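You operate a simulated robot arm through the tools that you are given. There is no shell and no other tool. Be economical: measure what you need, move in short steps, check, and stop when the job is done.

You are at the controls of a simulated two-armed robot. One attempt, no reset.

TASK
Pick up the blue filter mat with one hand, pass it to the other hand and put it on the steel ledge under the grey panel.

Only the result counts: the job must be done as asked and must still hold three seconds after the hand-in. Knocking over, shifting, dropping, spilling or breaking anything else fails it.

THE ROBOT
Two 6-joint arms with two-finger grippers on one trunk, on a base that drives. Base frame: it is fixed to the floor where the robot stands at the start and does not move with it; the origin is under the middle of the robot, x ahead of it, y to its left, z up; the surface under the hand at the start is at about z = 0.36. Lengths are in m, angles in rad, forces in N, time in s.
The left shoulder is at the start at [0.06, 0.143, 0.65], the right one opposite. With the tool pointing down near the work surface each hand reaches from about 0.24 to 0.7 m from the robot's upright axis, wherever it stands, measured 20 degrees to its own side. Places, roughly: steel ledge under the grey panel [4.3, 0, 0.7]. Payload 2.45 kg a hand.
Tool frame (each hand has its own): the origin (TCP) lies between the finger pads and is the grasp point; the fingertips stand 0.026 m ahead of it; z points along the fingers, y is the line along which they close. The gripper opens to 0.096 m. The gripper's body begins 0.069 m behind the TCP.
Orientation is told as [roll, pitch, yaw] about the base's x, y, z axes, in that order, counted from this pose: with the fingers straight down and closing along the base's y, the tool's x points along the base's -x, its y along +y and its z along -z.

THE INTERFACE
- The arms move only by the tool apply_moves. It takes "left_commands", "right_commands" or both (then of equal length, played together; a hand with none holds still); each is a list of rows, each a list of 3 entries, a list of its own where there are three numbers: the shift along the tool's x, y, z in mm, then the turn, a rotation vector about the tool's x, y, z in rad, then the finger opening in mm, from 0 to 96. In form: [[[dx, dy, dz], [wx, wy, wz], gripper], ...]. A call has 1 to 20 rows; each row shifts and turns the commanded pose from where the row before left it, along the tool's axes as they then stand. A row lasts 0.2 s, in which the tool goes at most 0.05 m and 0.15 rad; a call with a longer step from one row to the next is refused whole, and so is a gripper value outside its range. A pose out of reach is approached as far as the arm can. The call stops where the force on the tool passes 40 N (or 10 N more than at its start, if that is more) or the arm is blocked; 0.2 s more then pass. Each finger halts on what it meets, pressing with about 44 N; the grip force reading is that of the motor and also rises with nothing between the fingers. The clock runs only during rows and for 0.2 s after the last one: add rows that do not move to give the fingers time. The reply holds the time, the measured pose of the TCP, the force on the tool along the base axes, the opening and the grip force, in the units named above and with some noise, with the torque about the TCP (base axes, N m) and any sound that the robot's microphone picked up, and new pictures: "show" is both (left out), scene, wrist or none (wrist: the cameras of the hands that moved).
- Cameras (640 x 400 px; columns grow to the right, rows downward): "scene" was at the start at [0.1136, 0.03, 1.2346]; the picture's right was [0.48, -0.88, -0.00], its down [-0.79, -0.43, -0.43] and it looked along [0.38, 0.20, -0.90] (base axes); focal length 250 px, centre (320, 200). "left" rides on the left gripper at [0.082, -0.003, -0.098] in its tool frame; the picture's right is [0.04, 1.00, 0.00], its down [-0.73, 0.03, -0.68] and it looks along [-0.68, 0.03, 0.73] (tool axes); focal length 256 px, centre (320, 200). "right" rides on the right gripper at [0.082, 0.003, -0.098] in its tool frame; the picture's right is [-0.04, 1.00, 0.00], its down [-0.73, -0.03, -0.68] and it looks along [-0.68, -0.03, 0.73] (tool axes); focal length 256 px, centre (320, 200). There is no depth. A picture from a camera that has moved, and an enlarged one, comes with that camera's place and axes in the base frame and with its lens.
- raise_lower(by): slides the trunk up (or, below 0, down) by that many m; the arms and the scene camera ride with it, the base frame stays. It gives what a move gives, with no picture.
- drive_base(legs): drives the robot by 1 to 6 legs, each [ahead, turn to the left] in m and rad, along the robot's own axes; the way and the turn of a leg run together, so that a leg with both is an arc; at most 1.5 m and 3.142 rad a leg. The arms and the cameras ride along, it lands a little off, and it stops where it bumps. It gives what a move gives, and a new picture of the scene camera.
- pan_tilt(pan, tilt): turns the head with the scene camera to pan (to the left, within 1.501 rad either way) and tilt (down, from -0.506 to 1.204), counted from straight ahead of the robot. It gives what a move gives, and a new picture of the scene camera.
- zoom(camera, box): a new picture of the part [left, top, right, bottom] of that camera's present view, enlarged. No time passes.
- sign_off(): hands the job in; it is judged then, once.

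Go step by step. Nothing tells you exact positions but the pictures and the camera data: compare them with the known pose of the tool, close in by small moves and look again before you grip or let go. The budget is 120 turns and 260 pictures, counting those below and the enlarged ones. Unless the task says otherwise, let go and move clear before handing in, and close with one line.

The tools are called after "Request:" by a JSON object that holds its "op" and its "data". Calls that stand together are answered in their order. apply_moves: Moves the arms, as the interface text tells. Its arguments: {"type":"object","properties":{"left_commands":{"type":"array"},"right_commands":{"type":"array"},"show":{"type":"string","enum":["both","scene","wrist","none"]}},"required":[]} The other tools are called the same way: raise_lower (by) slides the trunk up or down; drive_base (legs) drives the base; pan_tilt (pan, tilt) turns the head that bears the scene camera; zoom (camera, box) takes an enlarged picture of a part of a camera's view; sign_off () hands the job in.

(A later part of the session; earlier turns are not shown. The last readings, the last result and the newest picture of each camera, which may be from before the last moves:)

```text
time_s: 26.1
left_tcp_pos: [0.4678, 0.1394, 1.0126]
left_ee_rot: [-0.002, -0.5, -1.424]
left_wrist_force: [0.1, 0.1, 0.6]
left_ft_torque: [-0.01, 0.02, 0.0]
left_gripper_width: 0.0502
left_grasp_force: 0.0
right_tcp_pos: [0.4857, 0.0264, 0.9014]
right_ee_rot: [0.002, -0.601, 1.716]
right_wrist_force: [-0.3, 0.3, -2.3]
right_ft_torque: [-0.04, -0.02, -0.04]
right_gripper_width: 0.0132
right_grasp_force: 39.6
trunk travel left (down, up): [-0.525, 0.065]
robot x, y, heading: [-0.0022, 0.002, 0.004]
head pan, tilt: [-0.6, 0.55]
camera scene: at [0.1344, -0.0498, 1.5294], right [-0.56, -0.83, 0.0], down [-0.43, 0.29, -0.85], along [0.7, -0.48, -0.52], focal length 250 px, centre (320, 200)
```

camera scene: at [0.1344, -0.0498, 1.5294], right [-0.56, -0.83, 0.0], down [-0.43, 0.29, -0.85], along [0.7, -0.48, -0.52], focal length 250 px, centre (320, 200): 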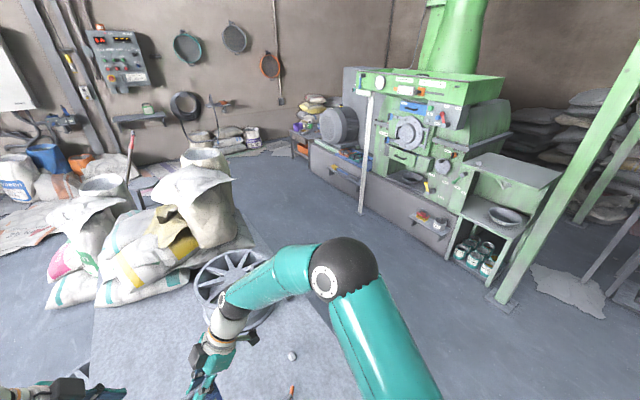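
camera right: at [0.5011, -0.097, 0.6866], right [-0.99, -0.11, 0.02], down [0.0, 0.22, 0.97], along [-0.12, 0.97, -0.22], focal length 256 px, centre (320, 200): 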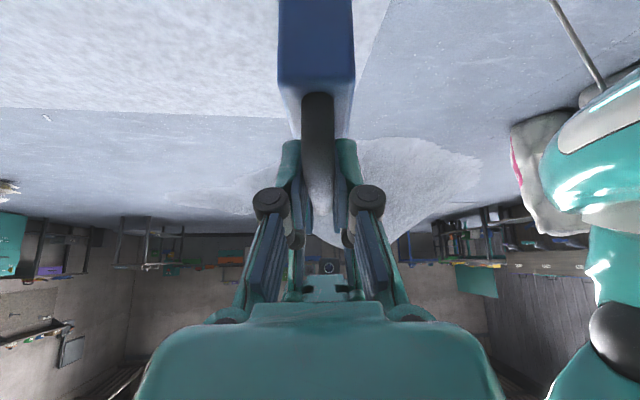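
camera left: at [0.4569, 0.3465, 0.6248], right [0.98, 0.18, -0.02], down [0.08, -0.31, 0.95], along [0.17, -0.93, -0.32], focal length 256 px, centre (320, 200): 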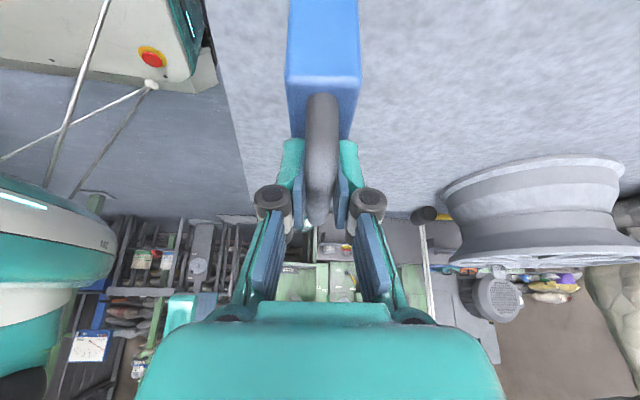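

The right-hand corridor between the table (edge near y −0.5) and the machine bench (about y −1.7) is clear, and a stool with a shovel stands in front of the ledge. I back off, turn right and drive to the corridor's mouth.

Request:
{"op": "drive_base", "data": {"legs": [[-0.15, 0], [0, -1.571], [1.03, 0], [0, 1.571]]}}

Request:
{"op": "pan_tilt", "data": {"pan": 0.1, "tilt": 0.4}}

```text
time_s: 31.1
left_tcp_pos: [0.0694, -0.4428, 1.013]
left_ee_rot: [0.0, -0.497, -2.818]
left_wrist_force: [0.0, 0.0, 0.8]
left_ft_torque: [0.01, -0.04, -0.04]
left_gripper_width: 0.0503
left_grasp_force: 0.1
right_tcp_pos: [-0.0374, -0.4802, 0.9015]
right_ee_rot: [0.006, -0.602, 0.323]
right_wrist_force: [-0.7, 0.0, -1.8]
right_ft_torque: [-0.02, -0.02, 0.0]
right_gripper_width: 0.0132
right_grasp_force: 40.4
trunk travel left (down, up): [-0.525, 0.065]
robot x, y, heading: [-0.0859, 0.0097, -1.431]
head pan, tilt: [-0.6, 0.55]
stopped in leg 2: the robot was blocked; the commanded pose is now the measured one
camera scene: at [-0.1219, -0.1346, 1.5291], right [-0.9, 0.44, 0.0], down [0.23, 0.47, -0.85], along [-0.38, -0.76, -0.53], focal length 250 px, centre (320, 200)
```

scene: 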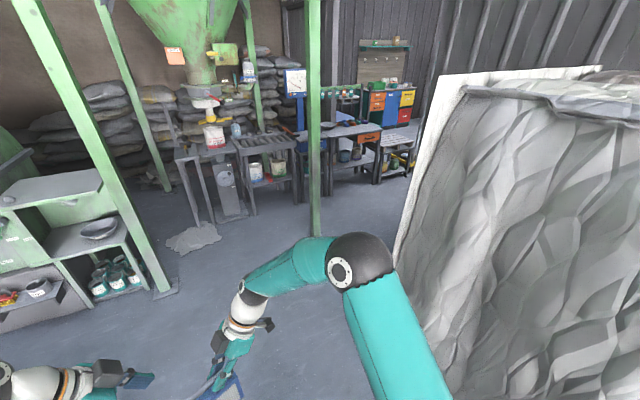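

```text
time_s: 32.1
left_tcp_pos: [0.0722, -0.4429, 1.0131]
left_ee_rot: [-0.001, -0.498, -2.818]
left_wrist_force: [0.1, 0.5, 0.7]
left_ft_torque: [-0.02, -0.02, 0.01]
left_gripper_width: 0.0502
left_grasp_force: 0.0
right_tcp_pos: [-0.0348, -0.4788, 0.9009]
right_ee_rot: [0.002, -0.6, 0.324]
right_wrist_force: [0.5, -0.6, -1.7]
right_ft_torque: [-0.02, 0.05, 0.0]
right_gripper_width: 0.0131
right_grasp_force: 39.7
trunk travel left (down, up): [-0.525, 0.065]
robot x, y, heading: [-0.0857, 0.0093, -1.432]
head pan, tilt: [0.099, 0.4]
camera scene: at [-0.0566, -0.1424, 1.5431], right [-0.97, -0.24, 0.0], down [-0.09, 0.38, -0.92], along [0.22, -0.89, -0.39], focal length 250 px, centre (320, 200)
```

scene: 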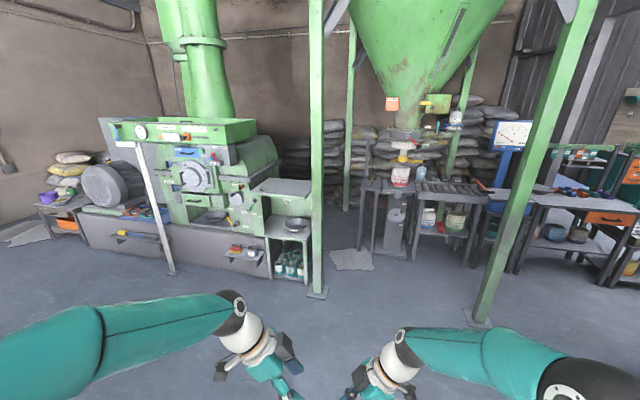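

The turn stopped 0.14 rad short: a wrapped stack stands behind on the right, near the right elbow. I look at it before moving.

Request:
{"op": "pan_tilt", "data": {"pan": -1.1, "tilt": 0.75}}

Request:
{"op": "pan_tilt", "data": {"pan": 1.2, "tilt": 0.95}}

```text
time_s: 33.5
left_tcp_pos: [0.0731, -0.4432, 1.0123]
left_ee_rot: [-0.001, -0.501, -2.819]
left_wrist_force: [0.4, -0.3, -0.1]
left_ft_torque: [0.02, -0.02, -0.02]
left_gripper_width: 0.0501
left_grasp_force: 0.1
right_tcp_pos: [-0.0352, -0.479, 0.9017]
right_ee_rot: [0.003, -0.601, 0.323]
right_wrist_force: [0.2, -0.6, -1.4]
right_ft_torque: [0.0, 0.05, -0.01]
right_gripper_width: 0.0132
right_grasp_force: 39.9
trunk travel left (down, up): [-0.525, 0.065]
robot x, y, heading: [-0.0852, 0.005, -1.432]
head pan, tilt: [-1.1, 0.75]
camera scene: at [-0.1462, -0.1001, 1.512], right [-0.57, 0.82, 0.0], down [0.56, 0.39, -0.73], along [-0.6, -0.42, -0.68], focal length 250 px, centre (320, 200)
```

scene: 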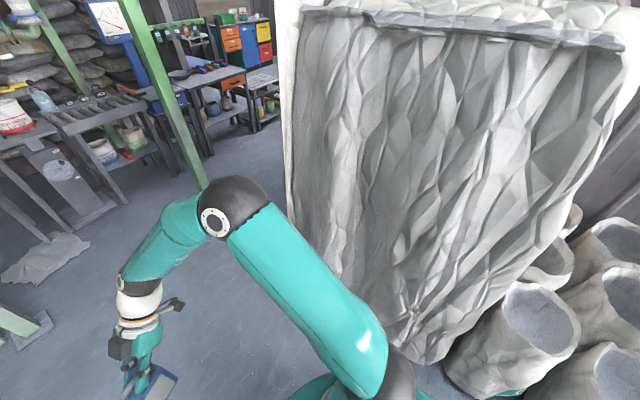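

```text
time_s: 35.7
left_tcp_pos: [0.072, -0.4418, 1.0117]
left_ee_rot: [0.0, -0.5, -2.819]
left_wrist_force: [0.2, 0.3, 0.4]
left_ft_torque: [0.05, -0.01, 0.04]
left_gripper_width: 0.0499
left_grasp_force: 0.2
right_tcp_pos: [-0.035, -0.479, 0.9021]
right_ee_rot: [0.002, -0.6, 0.324]
right_wrist_force: [-0.3, -0.2, -1.2]
right_ft_torque: [-0.01, 0.04, 0.03]
right_gripper_width: 0.0132
right_grasp_force: 39.6
trunk travel left (down, up): [-0.525, 0.065]
robot x, y, heading: [-0.0874, 0.0089, -1.429]
head pan, tilt: [1.201, 0.949]
camera scene: at [-0.0076, -0.069, 1.4965], right [-0.23, -0.97, 0.0], down [-0.79, 0.19, -0.58], along [0.57, -0.13, -0.81], focal length 250 px, centre (320, 200)
```

scene: 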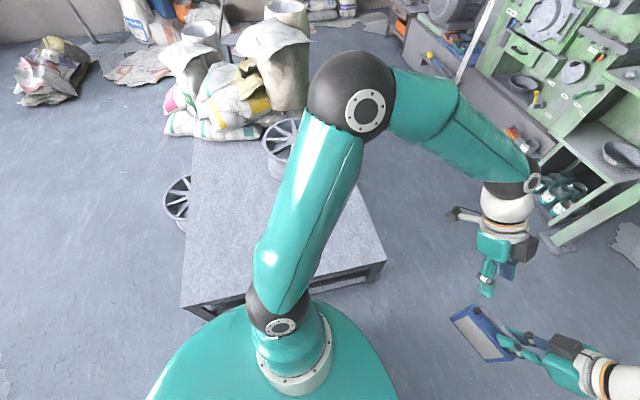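

The base seems to have brushed the stack or bags behind right; driving straight ahead along the present heading leads away from it and clears the table corner. I do half the way first.

Request:
{"op": "drive_base", "data": {"legs": [[0.5, 0]]}}

```text
time_s: 38.6
left_tcp_pos: [0.141, -0.9345, 1.0128]
left_ee_rot: [-0.002, -0.501, -2.821]
left_wrist_force: [0.2, 0.0, -0.4]
left_ft_torque: [0.02, 0.02, -0.02]
left_gripper_width: 0.0498
left_grasp_force: 0.1
right_tcp_pos: [0.0321, -0.9695, 0.9008]
right_ee_rot: [0.003, -0.6, 0.32]
right_wrist_force: [0.7, 0.2, -1.1]
right_ft_torque: [0.03, 0.03, 0.03]
right_gripper_width: 0.0131
right_grasp_force: 39.4
trunk travel left (down, up): [-0.525, 0.065]
robot x, y, heading: [-0.0128, -0.4841, -1.436]
head pan, tilt: [1.201, 0.949]
camera scene: at [0.061, -0.5612, 1.4964], right [-0.23, -0.97, 0.0], down [-0.79, 0.19, -0.58], along [0.57, -0.13, -0.81], focal length 250 px, centre (320, 200)
```

scene: 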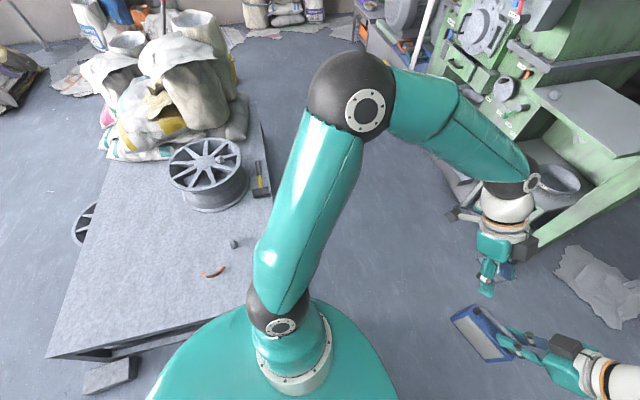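

Clear so far. I drive on to y ≈ −1.0 and turn to face along the corridor.

Request:
{"op": "drive_base", "data": {"legs": [[0.52, 0], [0, 1.436]]}}

Request:
{"op": "pan_tilt", "data": {"pan": 0.15, "tilt": 0.45}}

```text
time_s: 45.3
left_tcp_pos: [0.5367, -0.9437, 1.0142]
left_ee_rot: [-0.002, -0.503, -1.459]
left_wrist_force: [-0.2, 0.0, -0.7]
left_ft_torque: [-0.08, 0.02, -0.02]
left_gripper_width: 0.05
left_grasp_force: 0.1
right_tcp_pos: [0.5501, -1.0583, 0.9033]
right_ee_rot: [0.005, -0.597, 1.68]
right_wrist_force: [0.1, -0.1, -2.0]
right_ft_torque: [-0.1, -0.01, 0.02]
right_gripper_width: 0.0133
right_grasp_force: 40.2
trunk travel left (down, up): [-0.525, 0.065]
robot x, y, heading: [0.0544, -1.0692, -0.03]
head pan, tilt: [1.201, 0.949]
stopped in leg 2: the robot was blocked; the commanded pose is now the measured one
camera scene: at [0.1463, -1.0013, 1.4962], right [0.92, -0.4, 0.0], down [-0.32, -0.75, -0.58], along [0.23, 0.53, -0.82], focal length 250 px, centre (320, 200)
```

scene: 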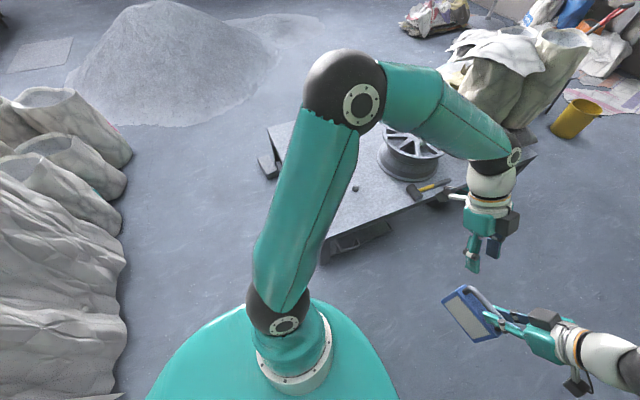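

```text
time_s: 46.6
left_tcp_pos: [0.5353, -0.9471, 1.0143]
left_ee_rot: [-0.001, -0.499, -1.458]
left_wrist_force: [-0.7, 0.4, 0.4]
left_ft_torque: [-0.04, 0.02, -0.03]
left_gripper_width: 0.05
left_grasp_force: 0.1
right_tcp_pos: [0.549, -1.0617, 0.9043]
right_ee_rot: [0.002, -0.6, 1.682]
right_wrist_force: [-0.3, -0.1, -1.7]
right_ft_torque: [-0.02, -0.02, -0.02]
right_gripper_width: 0.0133
right_grasp_force: 39.6
trunk travel left (down, up): [-0.525, 0.065]
robot x, y, heading: [0.056, -1.0657, -0.034]
head pan, tilt: [0.15, 0.45]
camera scene: at [0.2076, -1.0615, 1.5384], right [0.11, -0.99, 0.0], down [-0.43, -0.05, -0.9], along [0.89, 0.1, -0.44], focal length 250 px, centre (320, 200)
```

scene: 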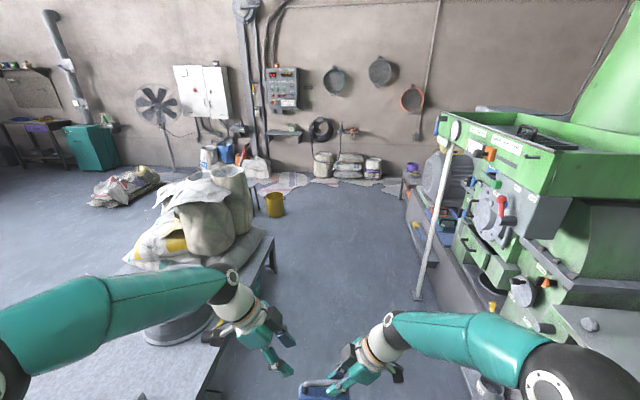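

I'm facing down the corridor, which is free ahead: the white post is at about [1.7, −1.65], a yellow bucket at [2.8, −0.2]. I drive 1.5 m on.

Request:
{"op": "drive_base", "data": {"legs": [[0.5, 0.0], [1.0, 0.05]]}}

```text
time_s: 54.4
left_tcp_pos: [2.0127, -0.9564, 1.0131]
left_ee_rot: [0.0, -0.499, -1.409]
left_wrist_force: [0.5, 0.1, 0.7]
left_ft_torque: [-0.02, -0.01, -0.03]
left_gripper_width: 0.0501
left_grasp_force: 0.0
right_tcp_pos: [2.0315, -1.0681, 0.9037]
right_ee_rot: [0.002, -0.599, 1.731]
right_wrist_force: [0.5, 0.6, -2.5]
right_ft_torque: [-0.02, -0.02, 0.0]
right_gripper_width: 0.0131
right_grasp_force: 39.7
trunk travel left (down, up): [-0.525, 0.065]
robot x, y, heading: [1.5383, -1.1031, 0.011]
head pan, tilt: [0.15, 0.45]
camera scene: at [1.6906, -1.0847, 1.5384], right [0.16, -0.99, 0.0], down [-0.43, -0.07, -0.9], along [0.89, 0.15, -0.44], focal length 250 px, centre (320, 200)
```

scene: 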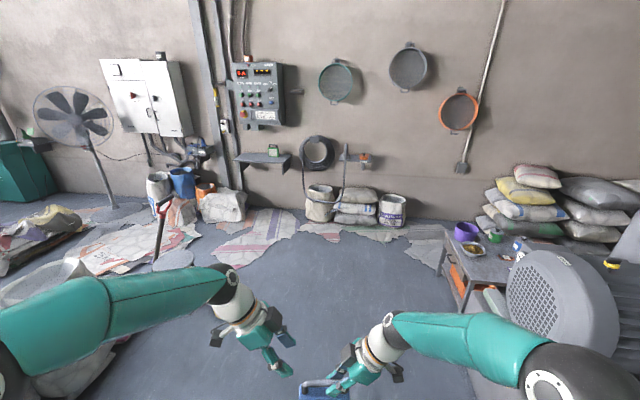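

The ledge is now in clear view; there are paper sheets on the floor, bags at its lower right and a shovel with a stool to the left. I zoom in on it.

Request:
{"op": "zoom", "data": {"camera": "scene", "box": [216, 120, 344, 200]}}

Request:
{"op": "zoom", "data": {"camera": "scene", "box": [100, 150, 420, 350]}}

```text
5.00 times, centred on (280, 160) of scene
camera zoom: at [1.6906, -1.0847, 1.5384], right [0.16, -0.99, 0.0], down [-0.43, -0.07, -0.9], along [0.89, 0.15, -0.44], focal length 1251 px, centre (520, 400)
```

zoom: 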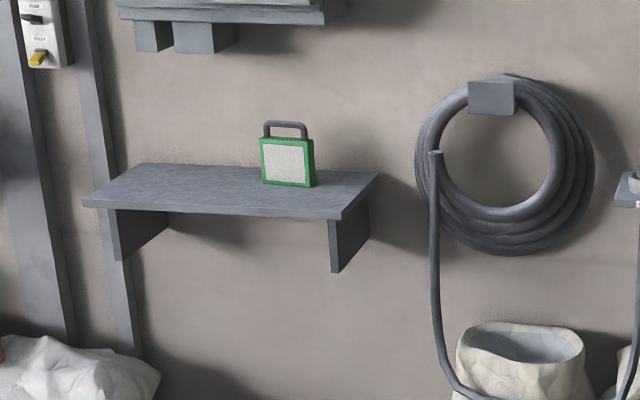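

```text
2.00 times, centred on (260, 250) of scene
camera zoom: at [1.6906, -1.0847, 1.5384], right [0.16, -0.99, 0.0], down [-0.43, -0.07, -0.9], along [0.89, 0.15, -0.44], focal length 500 px, centre (440, 100)
```

zoom: 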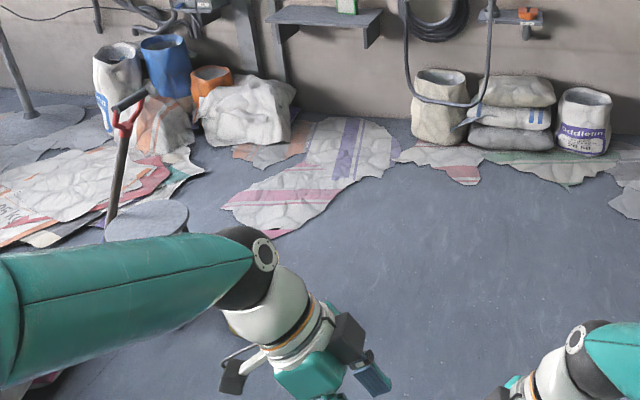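

The ledge's front edge is near x 4.21, spanning y −0.26 to 0.32, about 0.3 deep, and the green filter stands at its back near y −0.06. I'll go to about [3.65, −0.60], beside the floor sheets, aiming for the free front right area; first I drive most of the way.

Request:
{"op": "drive_base", "data": {"legs": [[0, 0.223], [1.3, 0]]}}

Request:
{"op": "pan_tilt", "data": {"pan": 0.2, "tilt": 0.6}}

```text
time_s: 61.9
left_tcp_pos: [3.2515, -0.5773, 1.0159]
left_ee_rot: [-0.001, -0.501, -1.21]
left_wrist_force: [-0.1, 0.1, 0.0]
left_ft_torque: [-0.05, 0.0, 0.0]
left_gripper_width: 0.05
left_grasp_force: 0.2
right_tcp_pos: [3.2921, -0.6831, 0.9045]
right_ee_rot: [0.0, -0.599, 1.93]
right_wrist_force: [-0.1, 0.5, -2.5]
right_ft_torque: [-0.05, 0.01, 0.02]
right_gripper_width: 0.0132
right_grasp_force: 39.5
trunk travel left (down, up): [-0.525, 0.065]
robot x, y, heading: [2.8168, -0.8123, 0.216]
head pan, tilt: [0.15, 0.45]
camera scene: at [2.9613, -0.7666, 1.5384], right [0.35, -0.94, 0.0], down [-0.41, -0.15, -0.9], along [0.84, 0.32, -0.44], focal length 250 px, centre (320, 200)
```

scene: 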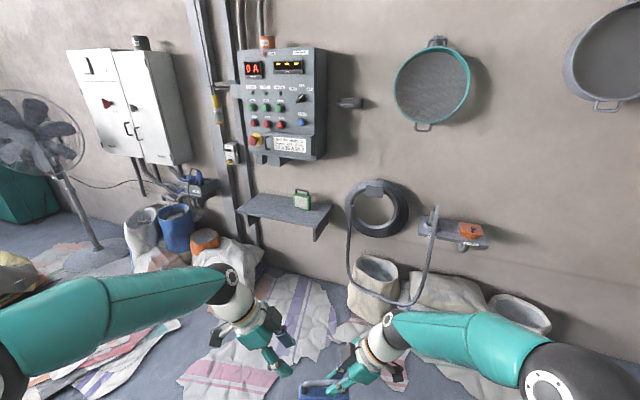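

```text
time_s: 62.6
left_tcp_pos: [3.2507, -0.5762, 1.0158]
left_ee_rot: [0.001, -0.502, -1.209]
left_wrist_force: [-0.1, -0.5, 0.2]
left_ft_torque: [-0.01, 0.02, 0.02]
left_gripper_width: 0.0501
left_grasp_force: 0.0
right_tcp_pos: [3.292, -0.683, 0.9051]
right_ee_rot: [0.001, -0.601, 1.933]
right_wrist_force: [0.2, -0.4, -1.7]
right_ft_torque: [-0.05, 0.01, -0.04]
right_gripper_width: 0.0133
right_grasp_force: 39.3
trunk travel left (down, up): [-0.525, 0.065]
robot x, y, heading: [2.8181, -0.8152, 0.211]
head pan, tilt: [0.201, 0.6]
camera scene: at [2.9559, -0.7639, 1.5249], right [0.4, -0.92, 0.0], down [-0.52, -0.23, -0.82], along [0.76, 0.33, -0.57], focal length 250 px, centre (320, 200)
```

scene: 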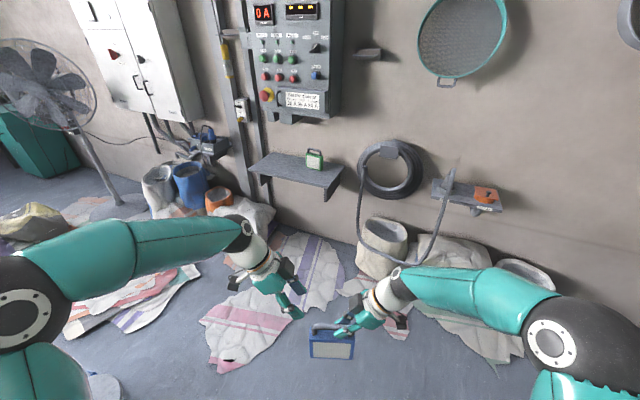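

I zoom on the ledge for a better measurement.

Request:
{"op": "zoom", "data": {"camera": "scene", "box": [236, 130, 396, 230]}}

```text
4.00 times, centred on (316, 180) of scene
camera zoom: at [2.9559, -0.7639, 1.5249], right [0.4, -0.92, 0.0], down [-0.52, -0.23, -0.82], along [0.76, 0.33, -0.57], focal length 1001 px, centre (336, 280)
```

zoom: 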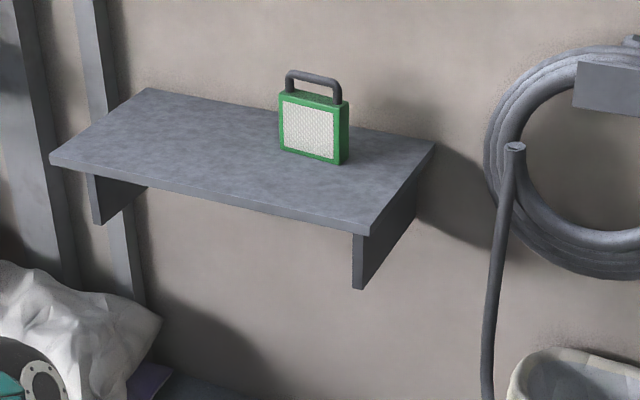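

The ledge top is about z 0.70–0.73, its front edge near x 4.19, and the right strip (y −0.28 to −0.15) beside the green filter is free. I drive to about [3.62, −0.55], heading 0.7.

Request:
{"op": "drive_base", "data": {"legs": [[0, 0.108], [0.845, 0], [0, 0.38]]}}

Request:
{"op": "pan_tilt", "data": {"pan": -0.15, "tilt": 0.85}}

```text
time_s: 69.1
left_tcp_pos: [3.899, -0.1363, 1.0148]
left_ee_rot: [-0.002, -0.499, -0.726]
left_wrist_force: [0.6, 0.6, -0.6]
left_ft_torque: [0.0, -0.01, -0.02]
left_gripper_width: 0.0498
left_grasp_force: 0.1
right_tcp_pos: [3.9824, -0.2102, 0.9056]
right_ee_rot: [0.001, -0.599, 2.416]
right_wrist_force: [0.7, -0.7, -1.1]
right_ft_torque: [-0.03, -0.03, 0.0]
right_gripper_width: 0.0132
right_grasp_force: 39.3
trunk travel left (down, up): [-0.525, 0.065]
robot x, y, heading: [3.6352, -0.5604, 0.694]
head pan, tilt: [0.201, 0.6]
camera scene: at [3.7379, -0.4537, 1.5248], right [0.78, -0.62, 0.0], down [-0.35, -0.44, -0.82], along [0.51, 0.65, -0.57], focal length 250 px, centre (320, 200)
```

scene: 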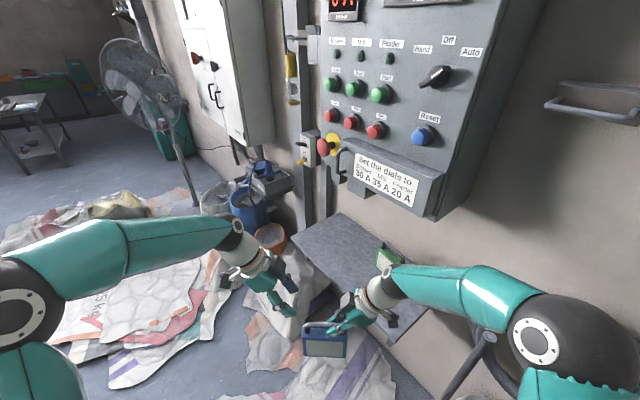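

```text
time_s: 69.9
left_tcp_pos: [3.8982, -0.1362, 1.0161]
left_ee_rot: [0.001, -0.5, -0.727]
left_wrist_force: [0.3, -1.0, -0.8]
left_ft_torque: [0.01, -0.01, -0.02]
left_gripper_width: 0.05
left_grasp_force: 0.1
right_tcp_pos: [3.9844, -0.2118, 0.9064]
right_ee_rot: [0.003, -0.601, 2.416]
right_wrist_force: [-0.9, -0.1, -1.9]
right_ft_torque: [-0.03, -0.01, 0.0]
right_gripper_width: 0.013
right_grasp_force: 40.0
trunk travel left (down, up): [-0.525, 0.065]
robot x, y, heading: [3.6363, -0.5637, 0.693]
head pan, tilt: [-0.15, 0.85]
camera scene: at [3.7496, -0.4826, 1.504], right [0.52, -0.85, 0.0], down [-0.64, -0.39, -0.66], along [0.56, 0.34, -0.75], focal length 250 px, centre (320, 200)
```

scene: 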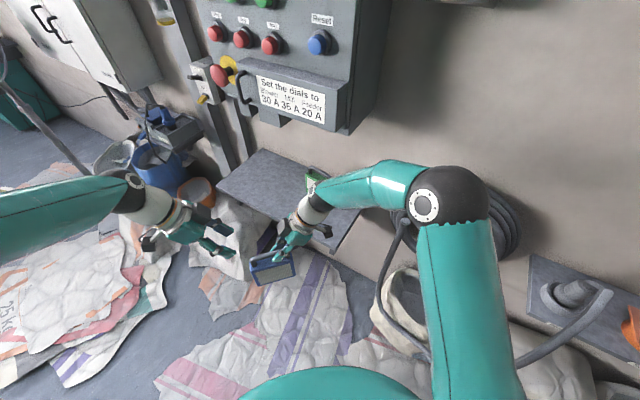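

I'm in position: the filter hangs about 0.2 m in front of the ledge. I turn the filter so its long axis points toward the ledge, backing the left hand away at the same time.

Request:
{"op": "apply_moves", "data": {"left_commands": [[[0, 0, -25], [0, 0, 0], 50], [[0, 0, -25], [0, 0, 0], 50], [[0, 0, -25], [0, 0, 0], 50], [[0, 0, -25], [0, 0, 0], 50], [[0, 0, 0], [0, 0, 0], 50], [[0, 0, 0], [0, 0, 0], 50], [[0, 0, 0], [0, 0, 0], 50]], "right_commands": [[[0, 0, 0], [0, 0, 0], 0], [[0, 0, 0], [0, 0, 0], 0], [[0, 0, 0], [0.0791, 0, 0.1155], 0], [[0, 0, 0], [0.0791, 0, 0.1155], 0], [[0, 0, 0], [0.0791, 0, 0.1155], 0], [[0, 0, 0], [0.0791, 0, 0.1155], 0], [[0, 0, 0], [0.0791, 0, 0.1155], 0]], "show": "scene"}}

```text
time_s: 71.5
left_tcp_pos: [3.8626, -0.1041, 1.1037]
left_ee_rot: [0.0, -0.501, -0.726]
left_wrist_force: [-0.1, -1.1, 0.2]
left_ft_torque: [-0.03, 0.02, 0.0]
left_gripper_width: 0.05
left_grasp_force: 0.1
right_tcp_pos: [3.9838, -0.2115, 0.9048]
right_ee_rot: [0.002, -0.598, 1.713]
right_wrist_force: [-0.1, -0.2, -1.6]
right_ft_torque: [-0.02, -0.03, -0.02]
right_gripper_width: 0.0132
right_grasp_force: 39.8
trunk travel left (down, up): [-0.525, 0.065]
robot x, y, heading: [3.6347, -0.5592, 0.699]
head pan, tilt: [-0.15, 0.85]
camera scene: at [3.7489, -0.4823, 1.504], right [0.52, -0.85, 0.0], down [-0.64, -0.39, -0.66], along [0.56, 0.34, -0.75], focal length 250 px, centre (320, 200)
```

scene: 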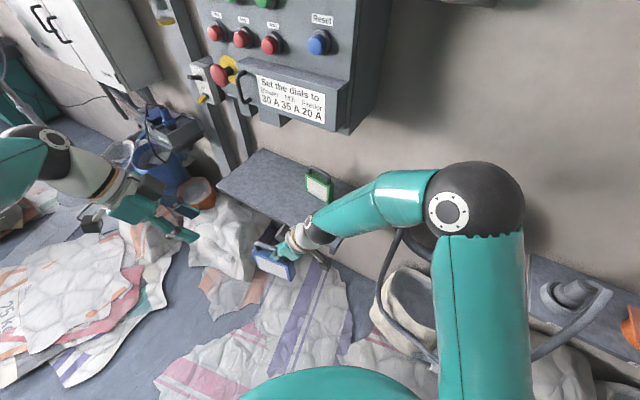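

The turn goes well. I continue it.

Request:
{"op": "apply_moves", "data": {"right_commands": [[[0, 0, 0], [0.0791, 0, 0.1155], 0], [[0, 0, 0], [0.0791, 0, 0.1155], 0], [[0, 0, 0], [0.0791, 0, 0.1155], 0], [[0, 0, 0], [0.0791, 0, 0.1155], 0], [[0, 0, 0], [0.0791, 0, 0.1155], 0], [[0, 0, 0], [0, 0, 0], 0]], "show": "both"}}

```text
time_s: 72.9
left_tcp_pos: [3.8625, -0.1043, 1.1045]
left_ee_rot: [0.001, -0.501, -0.726]
left_wrist_force: [0.1, 0.6, 0.2]
left_ft_torque: [-0.06, 0.0, 0.03]
left_gripper_width: 0.0501
left_grasp_force: 0.1
right_tcp_pos: [3.9839, -0.2149, 0.9026]
right_ee_rot: [-0.013, -0.56, 1.231]
right_wrist_force: [-0.6, -0.6, -0.8]
right_ft_torque: [-0.03, 0.04, 0.02]
right_gripper_width: 0.0135
right_grasp_force: 39.8
right hand out of reach, approached as far as the arm can: row 1, 2, 3
trunk travel left (down, up): [-0.525, 0.065]
robot x, y, heading: [3.6398, -0.5659, 0.695]
head pan, tilt: [-0.15, 0.85]
camera scene: at [3.7495, -0.4824, 1.504], right [0.52, -0.85, 0.0], down [-0.64, -0.39, -0.66], along [0.56, 0.34, -0.75], focal length 250 px, centre (320, 200)
camera right: at [3.9397, -0.3293, 0.9429], right [-0.93, 0.37, 0.01], down [0.11, 0.24, 0.97], along [0.35, 0.9, -0.26], focal length 256 px, centre (320, 200)
```

scene: 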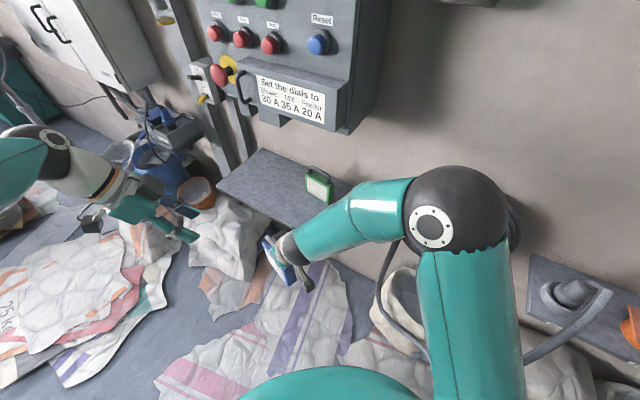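
right: 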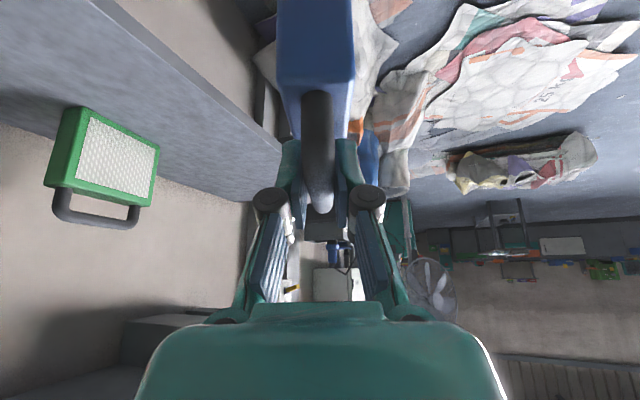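

The wrist met a reach limit on part of the turn. I move 60 mm outward and try turning a little more.

Request:
{"op": "apply_moves", "data": {"right_commands": [[[0, -20, 12], [0, 0, 0], 0], [[0, -20, 12], [0, 0, 0], 0], [[0, 0, 0], [0.04, 0, 0.058], 0], [[0, 0, 0], [0.04, 0, 0.058], 0], [[0, 0, 0], [0.04, 0, 0.058], 0], [[0, 0, 0], [0, 0, 0], 0]], "show": "scene"}}

```text
time_s: 74.3
left_tcp_pos: [3.862, -0.1036, 1.1033]
left_ee_rot: [-0.001, -0.499, -0.726]
left_wrist_force: [0.4, -0.1, -0.2]
left_ft_torque: [0.0, -0.02, 0.01]
left_gripper_width: 0.0501
left_grasp_force: 0.0
right_tcp_pos: [4.0261, -0.2167, 0.883]
right_ee_rot: [-0.023, -0.563, 1.026]
right_wrist_force: [-0.7, -0.1, -1.6]
right_ft_torque: [-0.05, 0.02, -0.01]
right_gripper_width: 0.0134
right_grasp_force: 40.0
trunk travel left (down, up): [-0.525, 0.065]
robot x, y, heading: [3.6395, -0.5633, 0.697]
head pan, tilt: [-0.15, 0.85]
camera scene: at [3.7494, -0.4823, 1.504], right [0.52, -0.85, 0.0], down [-0.64, -0.39, -0.66], along [0.56, 0.34, -0.75], focal length 250 px, centre (320, 200)
```

scene: 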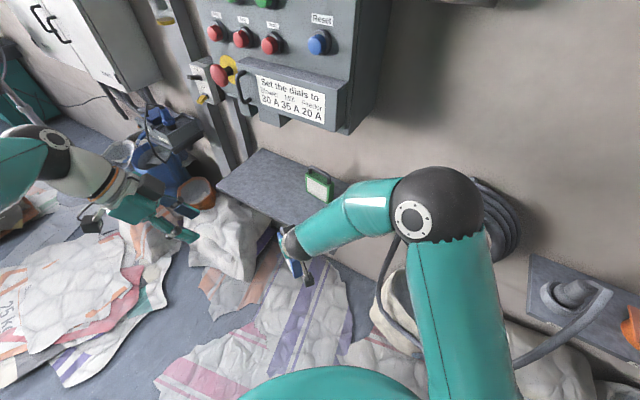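

Reachable again. I continue turning and restore the tilt.

Request:
{"op": "apply_moves", "data": {"right_commands": [[[0, 0, 0], [0.0565, -0.02, 0.0825], 0], [[0, 0, 0], [0.0565, -0.018, 0.0825], 0], [[0, 0, 0], [0.0565, 0, 0.0825], 0], [[0, 0, 0], [0.0565, 0, 0.0825], 0], [[0, 0, 0], [0, 0, 0], 0]], "show": "both"}}

```text
time_s: 75.5
left_tcp_pos: [3.8622, -0.104, 1.1045]
left_ee_rot: [0.001, -0.498, -0.726]
left_wrist_force: [-0.4, -0.4, -0.2]
left_ft_torque: [0.0, 0.01, 0.03]
left_gripper_width: 0.0499
left_grasp_force: 0.1
right_tcp_pos: [4.0252, -0.2169, 0.8824]
right_ee_rot: [-0.026, -0.61, 0.628]
right_wrist_force: [1.1, 0.0, -1.3]
right_ft_torque: [-0.01, 0.07, 0.0]
right_gripper_width: 0.0131
right_grasp_force: 40.1
trunk travel left (down, up): [-0.525, 0.065]
robot x, y, heading: [3.6357, -0.5639, 0.699]
head pan, tilt: [-0.15, 0.85]
camera scene: at [3.7493, -0.4824, 1.504], right [0.52, -0.85, 0.0], down [-0.64, -0.39, -0.66], along [0.56, 0.34, -0.75], focal length 250 px, centre (320, 200)
camera right: at [3.923, -0.2858, 0.9165], right [-0.55, 0.84, 0.0], down [0.18, 0.12, 0.98], along [0.82, 0.54, -0.21], focal length 256 px, centre (320, 200)
```

scene: 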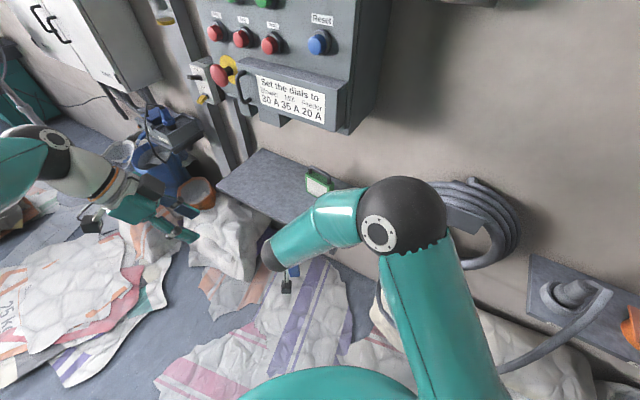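
right: 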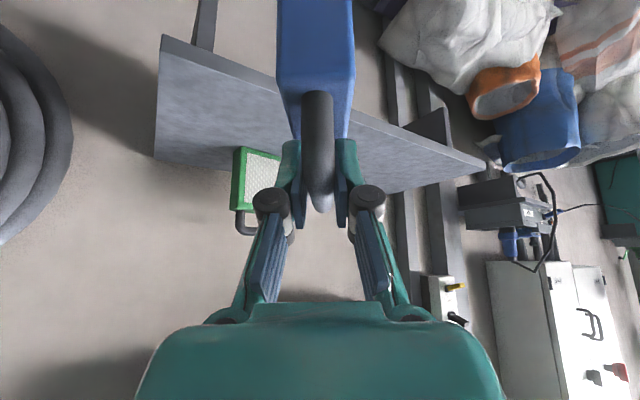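

The wrist view shows the ledge well: top about z 0.72, front edge x 4.18, right edge y −0.29, and the green filter's near corner about [4.38, −0.165]. I rise 50 mm, level the hand, then move over the free right strip.

Request:
{"op": "apply_moves", "data": {"right_commands": [[[-14, 0, -20.6], [-0.026, 0.01, 0], 0], [[-14, 0, -20.6], [0, 0, 0], 0], [[-23.5, -23.6, 16.1], [0, 0, 0], 0], [[-23.5, -23.6, 16.1], [0, 0, 0], 0], [[-23.5, -23.6, 16.1], [0, 0, 0], 0], [[-23.5, -23.6, 16.1], [0, 0, 0], 0], [[0, 0, 0], [0, 0, 0], 0]], "show": "both"}}

```text
time_s: 77.1
left_tcp_pos: [3.8623, -0.1039, 1.1043]
left_ee_rot: [0.0, -0.502, -0.725]
left_wrist_force: [-0.2, 0.0, -0.1]
left_ft_torque: [-0.02, -0.01, 0.0]
left_gripper_width: 0.0502
left_grasp_force: 0.0
right_tcp_pos: [4.1699, -0.2247, 0.9315]
right_ee_rot: [0.0, -0.601, 0.63]
right_wrist_force: [0.0, 0.4, -1.4]
right_ft_torque: [-0.02, 0.02, 0.01]
right_gripper_width: 0.0131
right_grasp_force: 39.8
trunk travel left (down, up): [-0.525, 0.065]
robot x, y, heading: [3.6375, -0.5645, 0.694]
head pan, tilt: [-0.15, 0.85]
camera scene: at [3.7489, -0.4823, 1.504], right [0.52, -0.85, 0.0], down [-0.64, -0.39, -0.66], along [0.56, 0.34, -0.75], focal length 250 px, centre (320, 200)
camera right: at [4.0709, -0.2956, 0.9672], right [-0.56, 0.83, 0.02], down [0.2, 0.11, 0.97], along [0.8, 0.55, -0.22], focal length 256 px, centre (320, 200)
```

scene: 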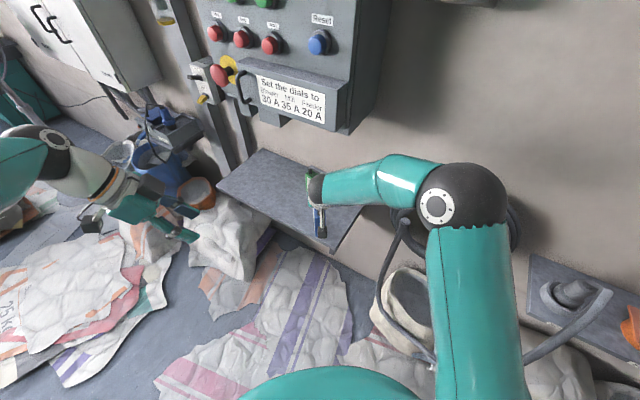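
right: 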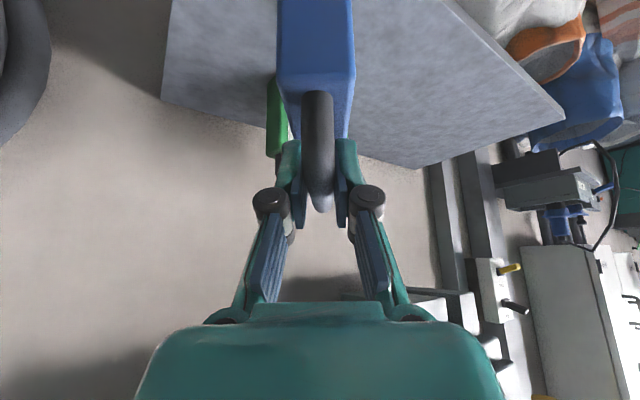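

The filter is level and above the ledge's front. I go the last 7 cm inward and look again.

Request:
{"op": "apply_moves", "data": {"right_commands": [[[-20.4, -24.7, 14], [0, 0, 0], 0], [[-20.4, -24.7, 14], [0, 0, 0], 0], [[0, 0, 0], [0, 0, 0], 0]], "show": "wrist"}}

Request:
{"op": "pan_tilt", "data": {"pan": 0.1, "tilt": 0.8}}

Request:
{"op": "zoom", "data": {"camera": "scene", "box": [280, 110, 440, 210]}}

Request:
{"op": "zoom", "data": {"camera": "left", "box": [0, 0, 640, 400]}}

```text
time_s: 77.9
left_tcp_pos: [3.8608, -0.1032, 1.1033]
left_ee_rot: [0.0, -0.5, -0.726]
left_wrist_force: [-1.2, 0.2, -0.2]
left_ft_torque: [-0.03, -0.01, 0.01]
left_gripper_width: 0.0499
left_grasp_force: 0.0
right_tcp_pos: [4.2402, -0.2344, 0.9305]
right_ee_rot: [0.001, -0.6, 0.63]
right_wrist_force: [-0.3, 1.0, -1.0]
right_ft_torque: [-0.02, 0.04, -0.01]
right_gripper_width: 0.0134
right_grasp_force: 39.6
trunk travel left (down, up): [-0.525, 0.065]
robot x, y, heading: [3.6362, -0.5629, 0.699]
head pan, tilt: [-0.15, 0.85]
camera right: at [4.1397, -0.3057, 0.9661], right [-0.56, 0.83, 0.02], down [0.2, 0.11, 0.97], along [0.8, 0.55, -0.22], focal length 256 px, centre (320, 200)
```

right: 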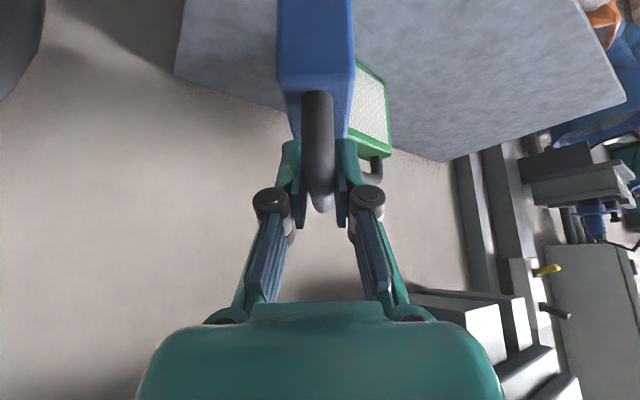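

```text
time_s: 78.7
left_tcp_pos: [3.8629, -0.1031, 1.105]
left_ee_rot: [0.0, -0.499, -0.727]
left_wrist_force: [0.1, 0.3, -0.6]
left_ft_torque: [0.03, 0.01, -0.02]
left_gripper_width: 0.0498
left_grasp_force: 0.0
right_tcp_pos: [4.2409, -0.2341, 0.9303]
right_ee_rot: [0.002, -0.599, 0.63]
right_wrist_force: [-0.2, -0.3, -1.4]
right_ft_torque: [-0.02, 0.0, -0.03]
right_gripper_width: 0.0133
right_grasp_force: 40.2
trunk travel left (down, up): [-0.525, 0.065]
robot x, y, heading: [3.6362, -0.5617, 0.696]
head pan, tilt: [0.099, 0.799]
camera scene: at [3.7391, -0.4653, 1.508], right [0.71, -0.7, 0.0], down [-0.5, -0.51, -0.7], along [0.49, 0.5, -0.72], focal length 250 px, centre (320, 200)
```

scene: 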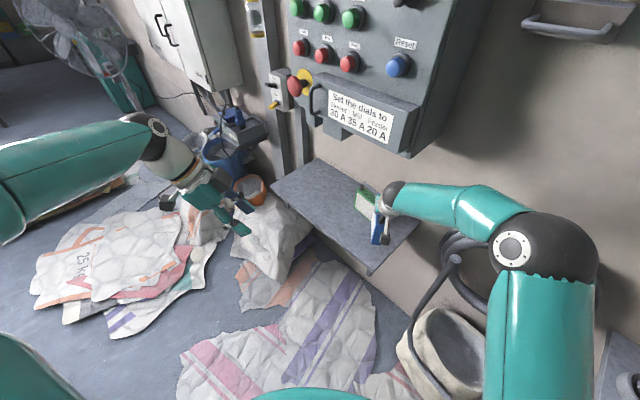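

```text
4.00 times, centred on (360, 160) of scene
camera zoom: at [3.7391, -0.4653, 1.508], right [0.71, -0.7, 0.0], down [-0.5, -0.51, -0.7], along [0.49, 0.5, -0.72], focal length 1001 px, centre (160, 360)
```

zoom: 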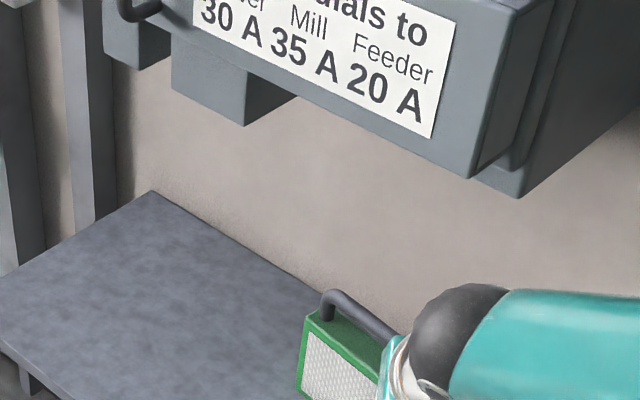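

```text
1.00 times, centred on (320, 200) of left (not enlarged: the box is as wide or as high as the picture)
camera zoom: at [3.7718, -0.0273, 1.151], right [0.64, 0.77, -0.02], down [0.26, -0.19, 0.95], along [0.73, -0.61, -0.32], focal length 256 px, centre (320, 200)
```

zoom: 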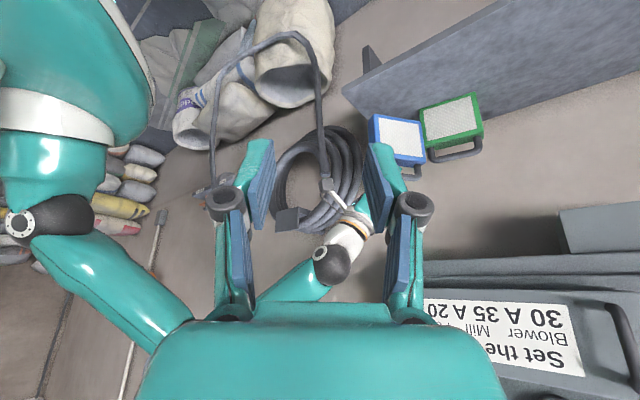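

The left wrist camera gives a good side view of both filters and the ledge; I zoom in there.

Request:
{"op": "zoom", "data": {"camera": "left", "box": [336, 60, 512, 170]}}

Request:
{"op": "zoom", "data": {"camera": "scene", "box": [330, 170, 442, 240]}}

```text
3.64 times, centred on (424, 115) of left
camera zoom: at [3.7718, -0.0273, 1.151], right [0.64, 0.77, -0.02], down [0.26, -0.19, 0.95], along [0.73, -0.61, -0.32], focal length 931 px, centre (-58, 509)
```

zoom: 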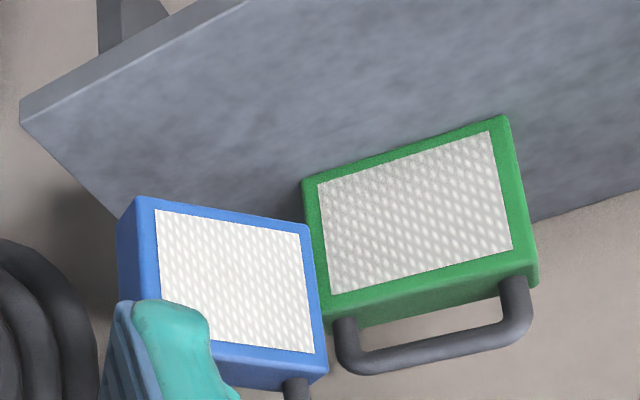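

```text
5.71 times, centred on (386, 205) of scene
camera zoom: at [3.7391, -0.4653, 1.508], right [0.71, -0.7, 0.0], down [-0.5, -0.51, -0.7], along [0.49, 0.5, -0.72], focal length 1430 px, centre (-57, 171)
```

zoom: 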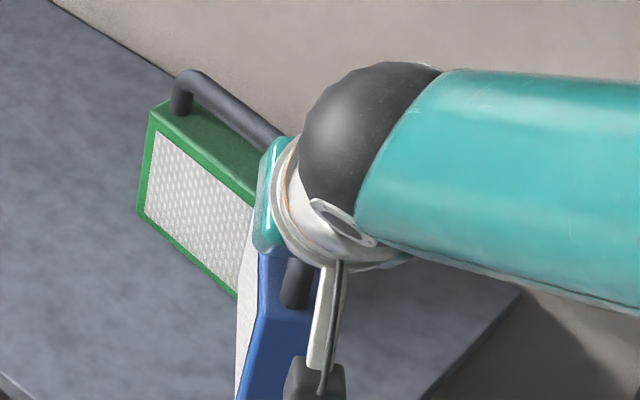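

All agrees: the filter's corners are at [4.208, −0.245] and [4.302, −0.174], 3–4 cm clear of the front edge, the right edge and the green filter. I lower by 55 mm and check.

Request:
{"op": "apply_moves", "data": {"right_commands": [[[11.3, 0, 16.5], [0, 0, 0], 0], [[11.3, 0, 16.5], [0, 0, 0], 0], [[5.65, 0, 8.25], [0, 0, 0], 0], [[2.8, 0, 4.1], [0, 0, 0], 0], [[0, 0, 0], [0, 0, 0], 0]], "show": "none"}}

Request:
{"op": "zoom", "data": {"camera": "left", "box": [336, 50, 512, 160]}}

```text
time_s: 79.9
left_tcp_pos: [3.8615, -0.1045, 1.1045]
left_ee_rot: [0.001, -0.501, -0.725]
left_wrist_force: [-0.3, -0.1, -0.9]
left_ft_torque: [-0.01, -0.01, -0.01]
left_gripper_width: 0.05
left_grasp_force: 0.1
right_tcp_pos: [4.2421, -0.2345, 0.88]
right_ee_rot: [0.001, -0.607, 0.632]
right_wrist_force: [-0.8, 0.3, 12.9]
right_ft_torque: [0.66, -0.9, 0.07]
right_gripper_width: 0.0133
right_grasp_force: 39.5
trunk travel left (down, up): [-0.525, 0.065]
robot x, y, heading: [3.6331, -0.564, 0.701]
head pan, tilt: [0.099, 0.799]
```

```text
3.64 times, centred on (424, 105) of left
camera zoom: at [3.7703, -0.0281, 1.1518], right [0.64, 0.77, -0.02], down [0.26, -0.19, 0.95], along [0.73, -0.61, -0.32], focal length 931 px, centre (-58, 546)
```

zoom: 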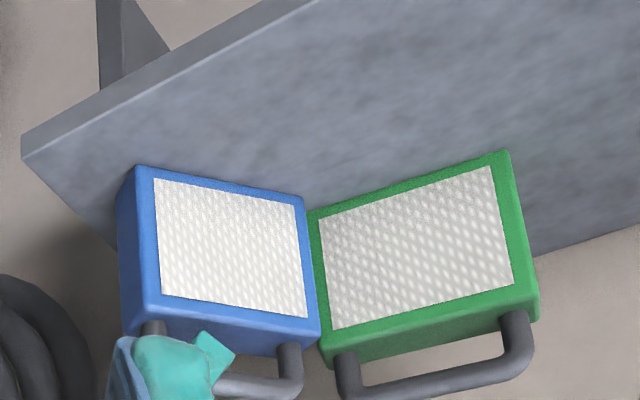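

The far lower end already touches (ledge top about z 0.74), with the green filter's corner only about 15 mm off. I lift 10 mm and shift 15 mm back from it, then lower again in small steps.

Request:
{"op": "apply_moves", "data": {"right_commands": [[[-8.5, 0, -12.4], [0, 0, 0], 0], [[10, 8.8, -6.9], [0, 0, 0], 0], [[0, 0, 0], [0, 0, 0], 0]], "show": "none"}}

Request:
{"op": "zoom", "data": {"camera": "left", "box": [346, 60, 442, 120]}}

Request:
{"op": "zoom", "data": {"camera": "right", "box": [140, 0, 460, 200]}}

```text
time_s: 80.7
left_tcp_pos: [3.8629, -0.1044, 1.1039]
left_ee_rot: [0.0, -0.499, -0.728]
left_wrist_force: [0.5, -0.6, 0.2]
left_ft_torque: [0.02, 0.01, -0.01]
left_gripper_width: 0.0502
left_grasp_force: 0.1
right_tcp_pos: [4.2259, -0.2353, 0.8905]
right_ee_rot: [0.002, -0.599, 0.632]
right_wrist_force: [-0.3, 0.0, -1.4]
right_ft_torque: [-0.01, 0.06, -0.02]
right_gripper_width: 0.0132
right_grasp_force: 39.5
trunk travel left (down, up): [-0.525, 0.065]
robot x, y, heading: [3.6357, -0.5655, 0.701]
head pan, tilt: [0.099, 0.799]
```

```text
6.67 times, centred on (394, 90) of left
camera zoom: at [3.7721, -0.0273, 1.1509], right [0.64, 0.77, -0.02], down [0.26, -0.19, 0.95], along [0.73, -0.61, -0.32], focal length 1707 px, centre (-173, 933)
```

zoom: 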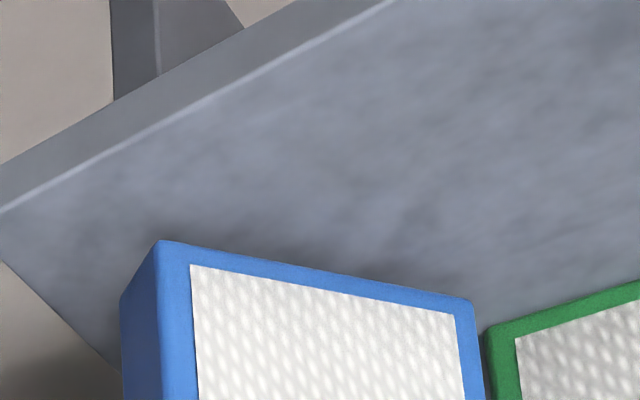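

```text
2.00 times, centred on (300, 100) of right
camera zoom: at [4.1262, -0.3064, 0.9271], right [-0.56, 0.83, 0.02], down [0.2, 0.11, 0.97], along [0.8, 0.55, -0.22], focal length 512 px, centre (360, 400)
```

zoom: 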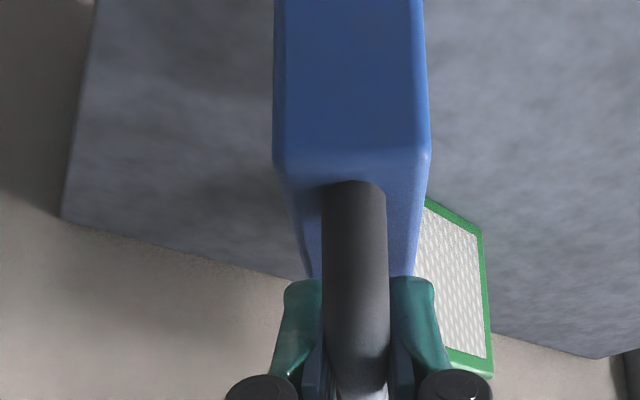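

Clear again. Lower gently and read the torque.

Request:
{"op": "apply_moves", "data": {"right_commands": [[[2.26, 0, 3.3], [0, 0, 0], 0], [[1.7, 0, 2.5], [0, 0, 0], 0], [[1.7, 0, 2.5], [0, 0, 0], 0], [[0, 0, 0], [0, 0, 0], 0]], "show": "none"}}

```text
time_s: 81.7
left_tcp_pos: [3.8636, -0.1032, 1.1045]
left_ee_rot: [0.0, -0.499, -0.726]
left_wrist_force: [-0.5, 1.1, -0.5]
left_ft_torque: [0.01, -0.01, 0.0]
left_gripper_width: 0.0502
left_grasp_force: 0.1
right_tcp_pos: [4.2271, -0.2363, 0.8814]
right_ee_rot: [0.001, -0.598, 0.628]
right_wrist_force: [-0.1, -0.5, -1.3]
right_ft_torque: [-0.05, 0.01, -0.01]
right_gripper_width: 0.0135
right_grasp_force: 39.7
trunk travel left (down, up): [-0.525, 0.065]
robot x, y, heading: [3.6361, -0.5635, 0.7]
head pan, tilt: [0.099, 0.799]
```

Request:
{"op": "apply_moves", "data": {"right_commands": [[[1.13, 0, 1.65], [0, 0, 0], 0], [[1.13, 0, 1.65], [0, 0, 0], 0], [[0, 0, 0], [0, 0, 0], 0]], "show": "none"}}

```text
time_s: 82.5
left_tcp_pos: [3.8613, -0.1049, 1.105]
left_ee_rot: [0.001, -0.5, -0.725]
left_wrist_force: [0.5, 0.1, -0.2]
left_ft_torque: [0.0, -0.04, -0.01]
left_gripper_width: 0.0499
left_grasp_force: 0.0
right_tcp_pos: [4.2266, -0.2365, 0.8801]
right_ee_rot: [0.001, -0.605, 0.627]
right_wrist_force: [-1.5, -2.4, 14.8]
right_ft_torque: [0.51, -0.75, -0.06]
right_gripper_width: 0.0134
right_grasp_force: 39.5
trunk travel left (down, up): [-0.525, 0.065]
robot x, y, heading: [3.6373, -0.5606, 0.699]
head pan, tilt: [0.099, 0.799]
```

Contact leans slightly to the far end; I trim the tilt by a small turn.

Request:
{"op": "apply_moves", "data": {"right_commands": [[[0, 0, 0], [0, -0.02, 0], 0], [[0.5, 0, 0.8], [0, 0, 0], 0], [[0, 0, 0], [0, 0, 0], 0]], "show": "none"}}

Request:
{"op": "zoom", "data": {"camera": "left", "box": [346, 50, 458, 120]}}

```text
time_s: 83.3
left_tcp_pos: [3.8603, -0.1052, 1.1049]
left_ee_rot: [0.004, -0.5, -0.726]
left_wrist_force: [-0.5, 0.1, 0.1]
left_ft_torque: [0.02, -0.04, -0.03]
left_gripper_width: 0.0498
left_grasp_force: 0.0
right_tcp_pos: [4.2264, -0.2357, 0.8801]
right_ee_rot: [0.003, -0.628, 0.627]
right_wrist_force: [-1.1, -1.4, 25.7]
right_ft_torque: [0.12, -0.22, -0.03]
right_gripper_width: 0.0132
right_grasp_force: 39.5
trunk travel left (down, up): [-0.525, 0.065]
robot x, y, heading: [3.6364, -0.5634, 0.704]
head pan, tilt: [0.099, 0.799]
```

```text
5.71 times, centred on (402, 85) of left
camera zoom: at [3.7694, -0.0288, 1.1522], right [0.64, 0.77, -0.02], down [0.26, -0.19, 0.95], along [0.73, -0.61, -0.32], focal length 1463 px, centre (-149, 857)
```

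zoom: 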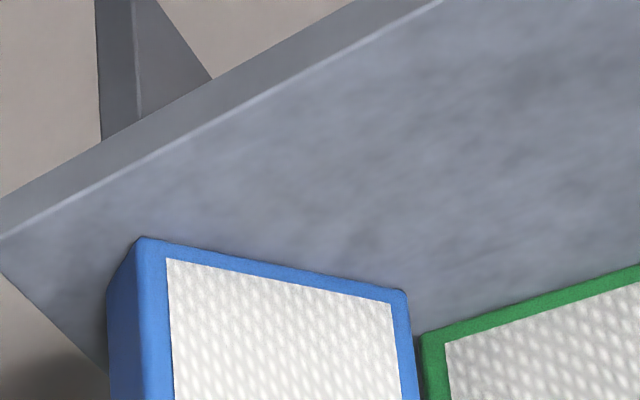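

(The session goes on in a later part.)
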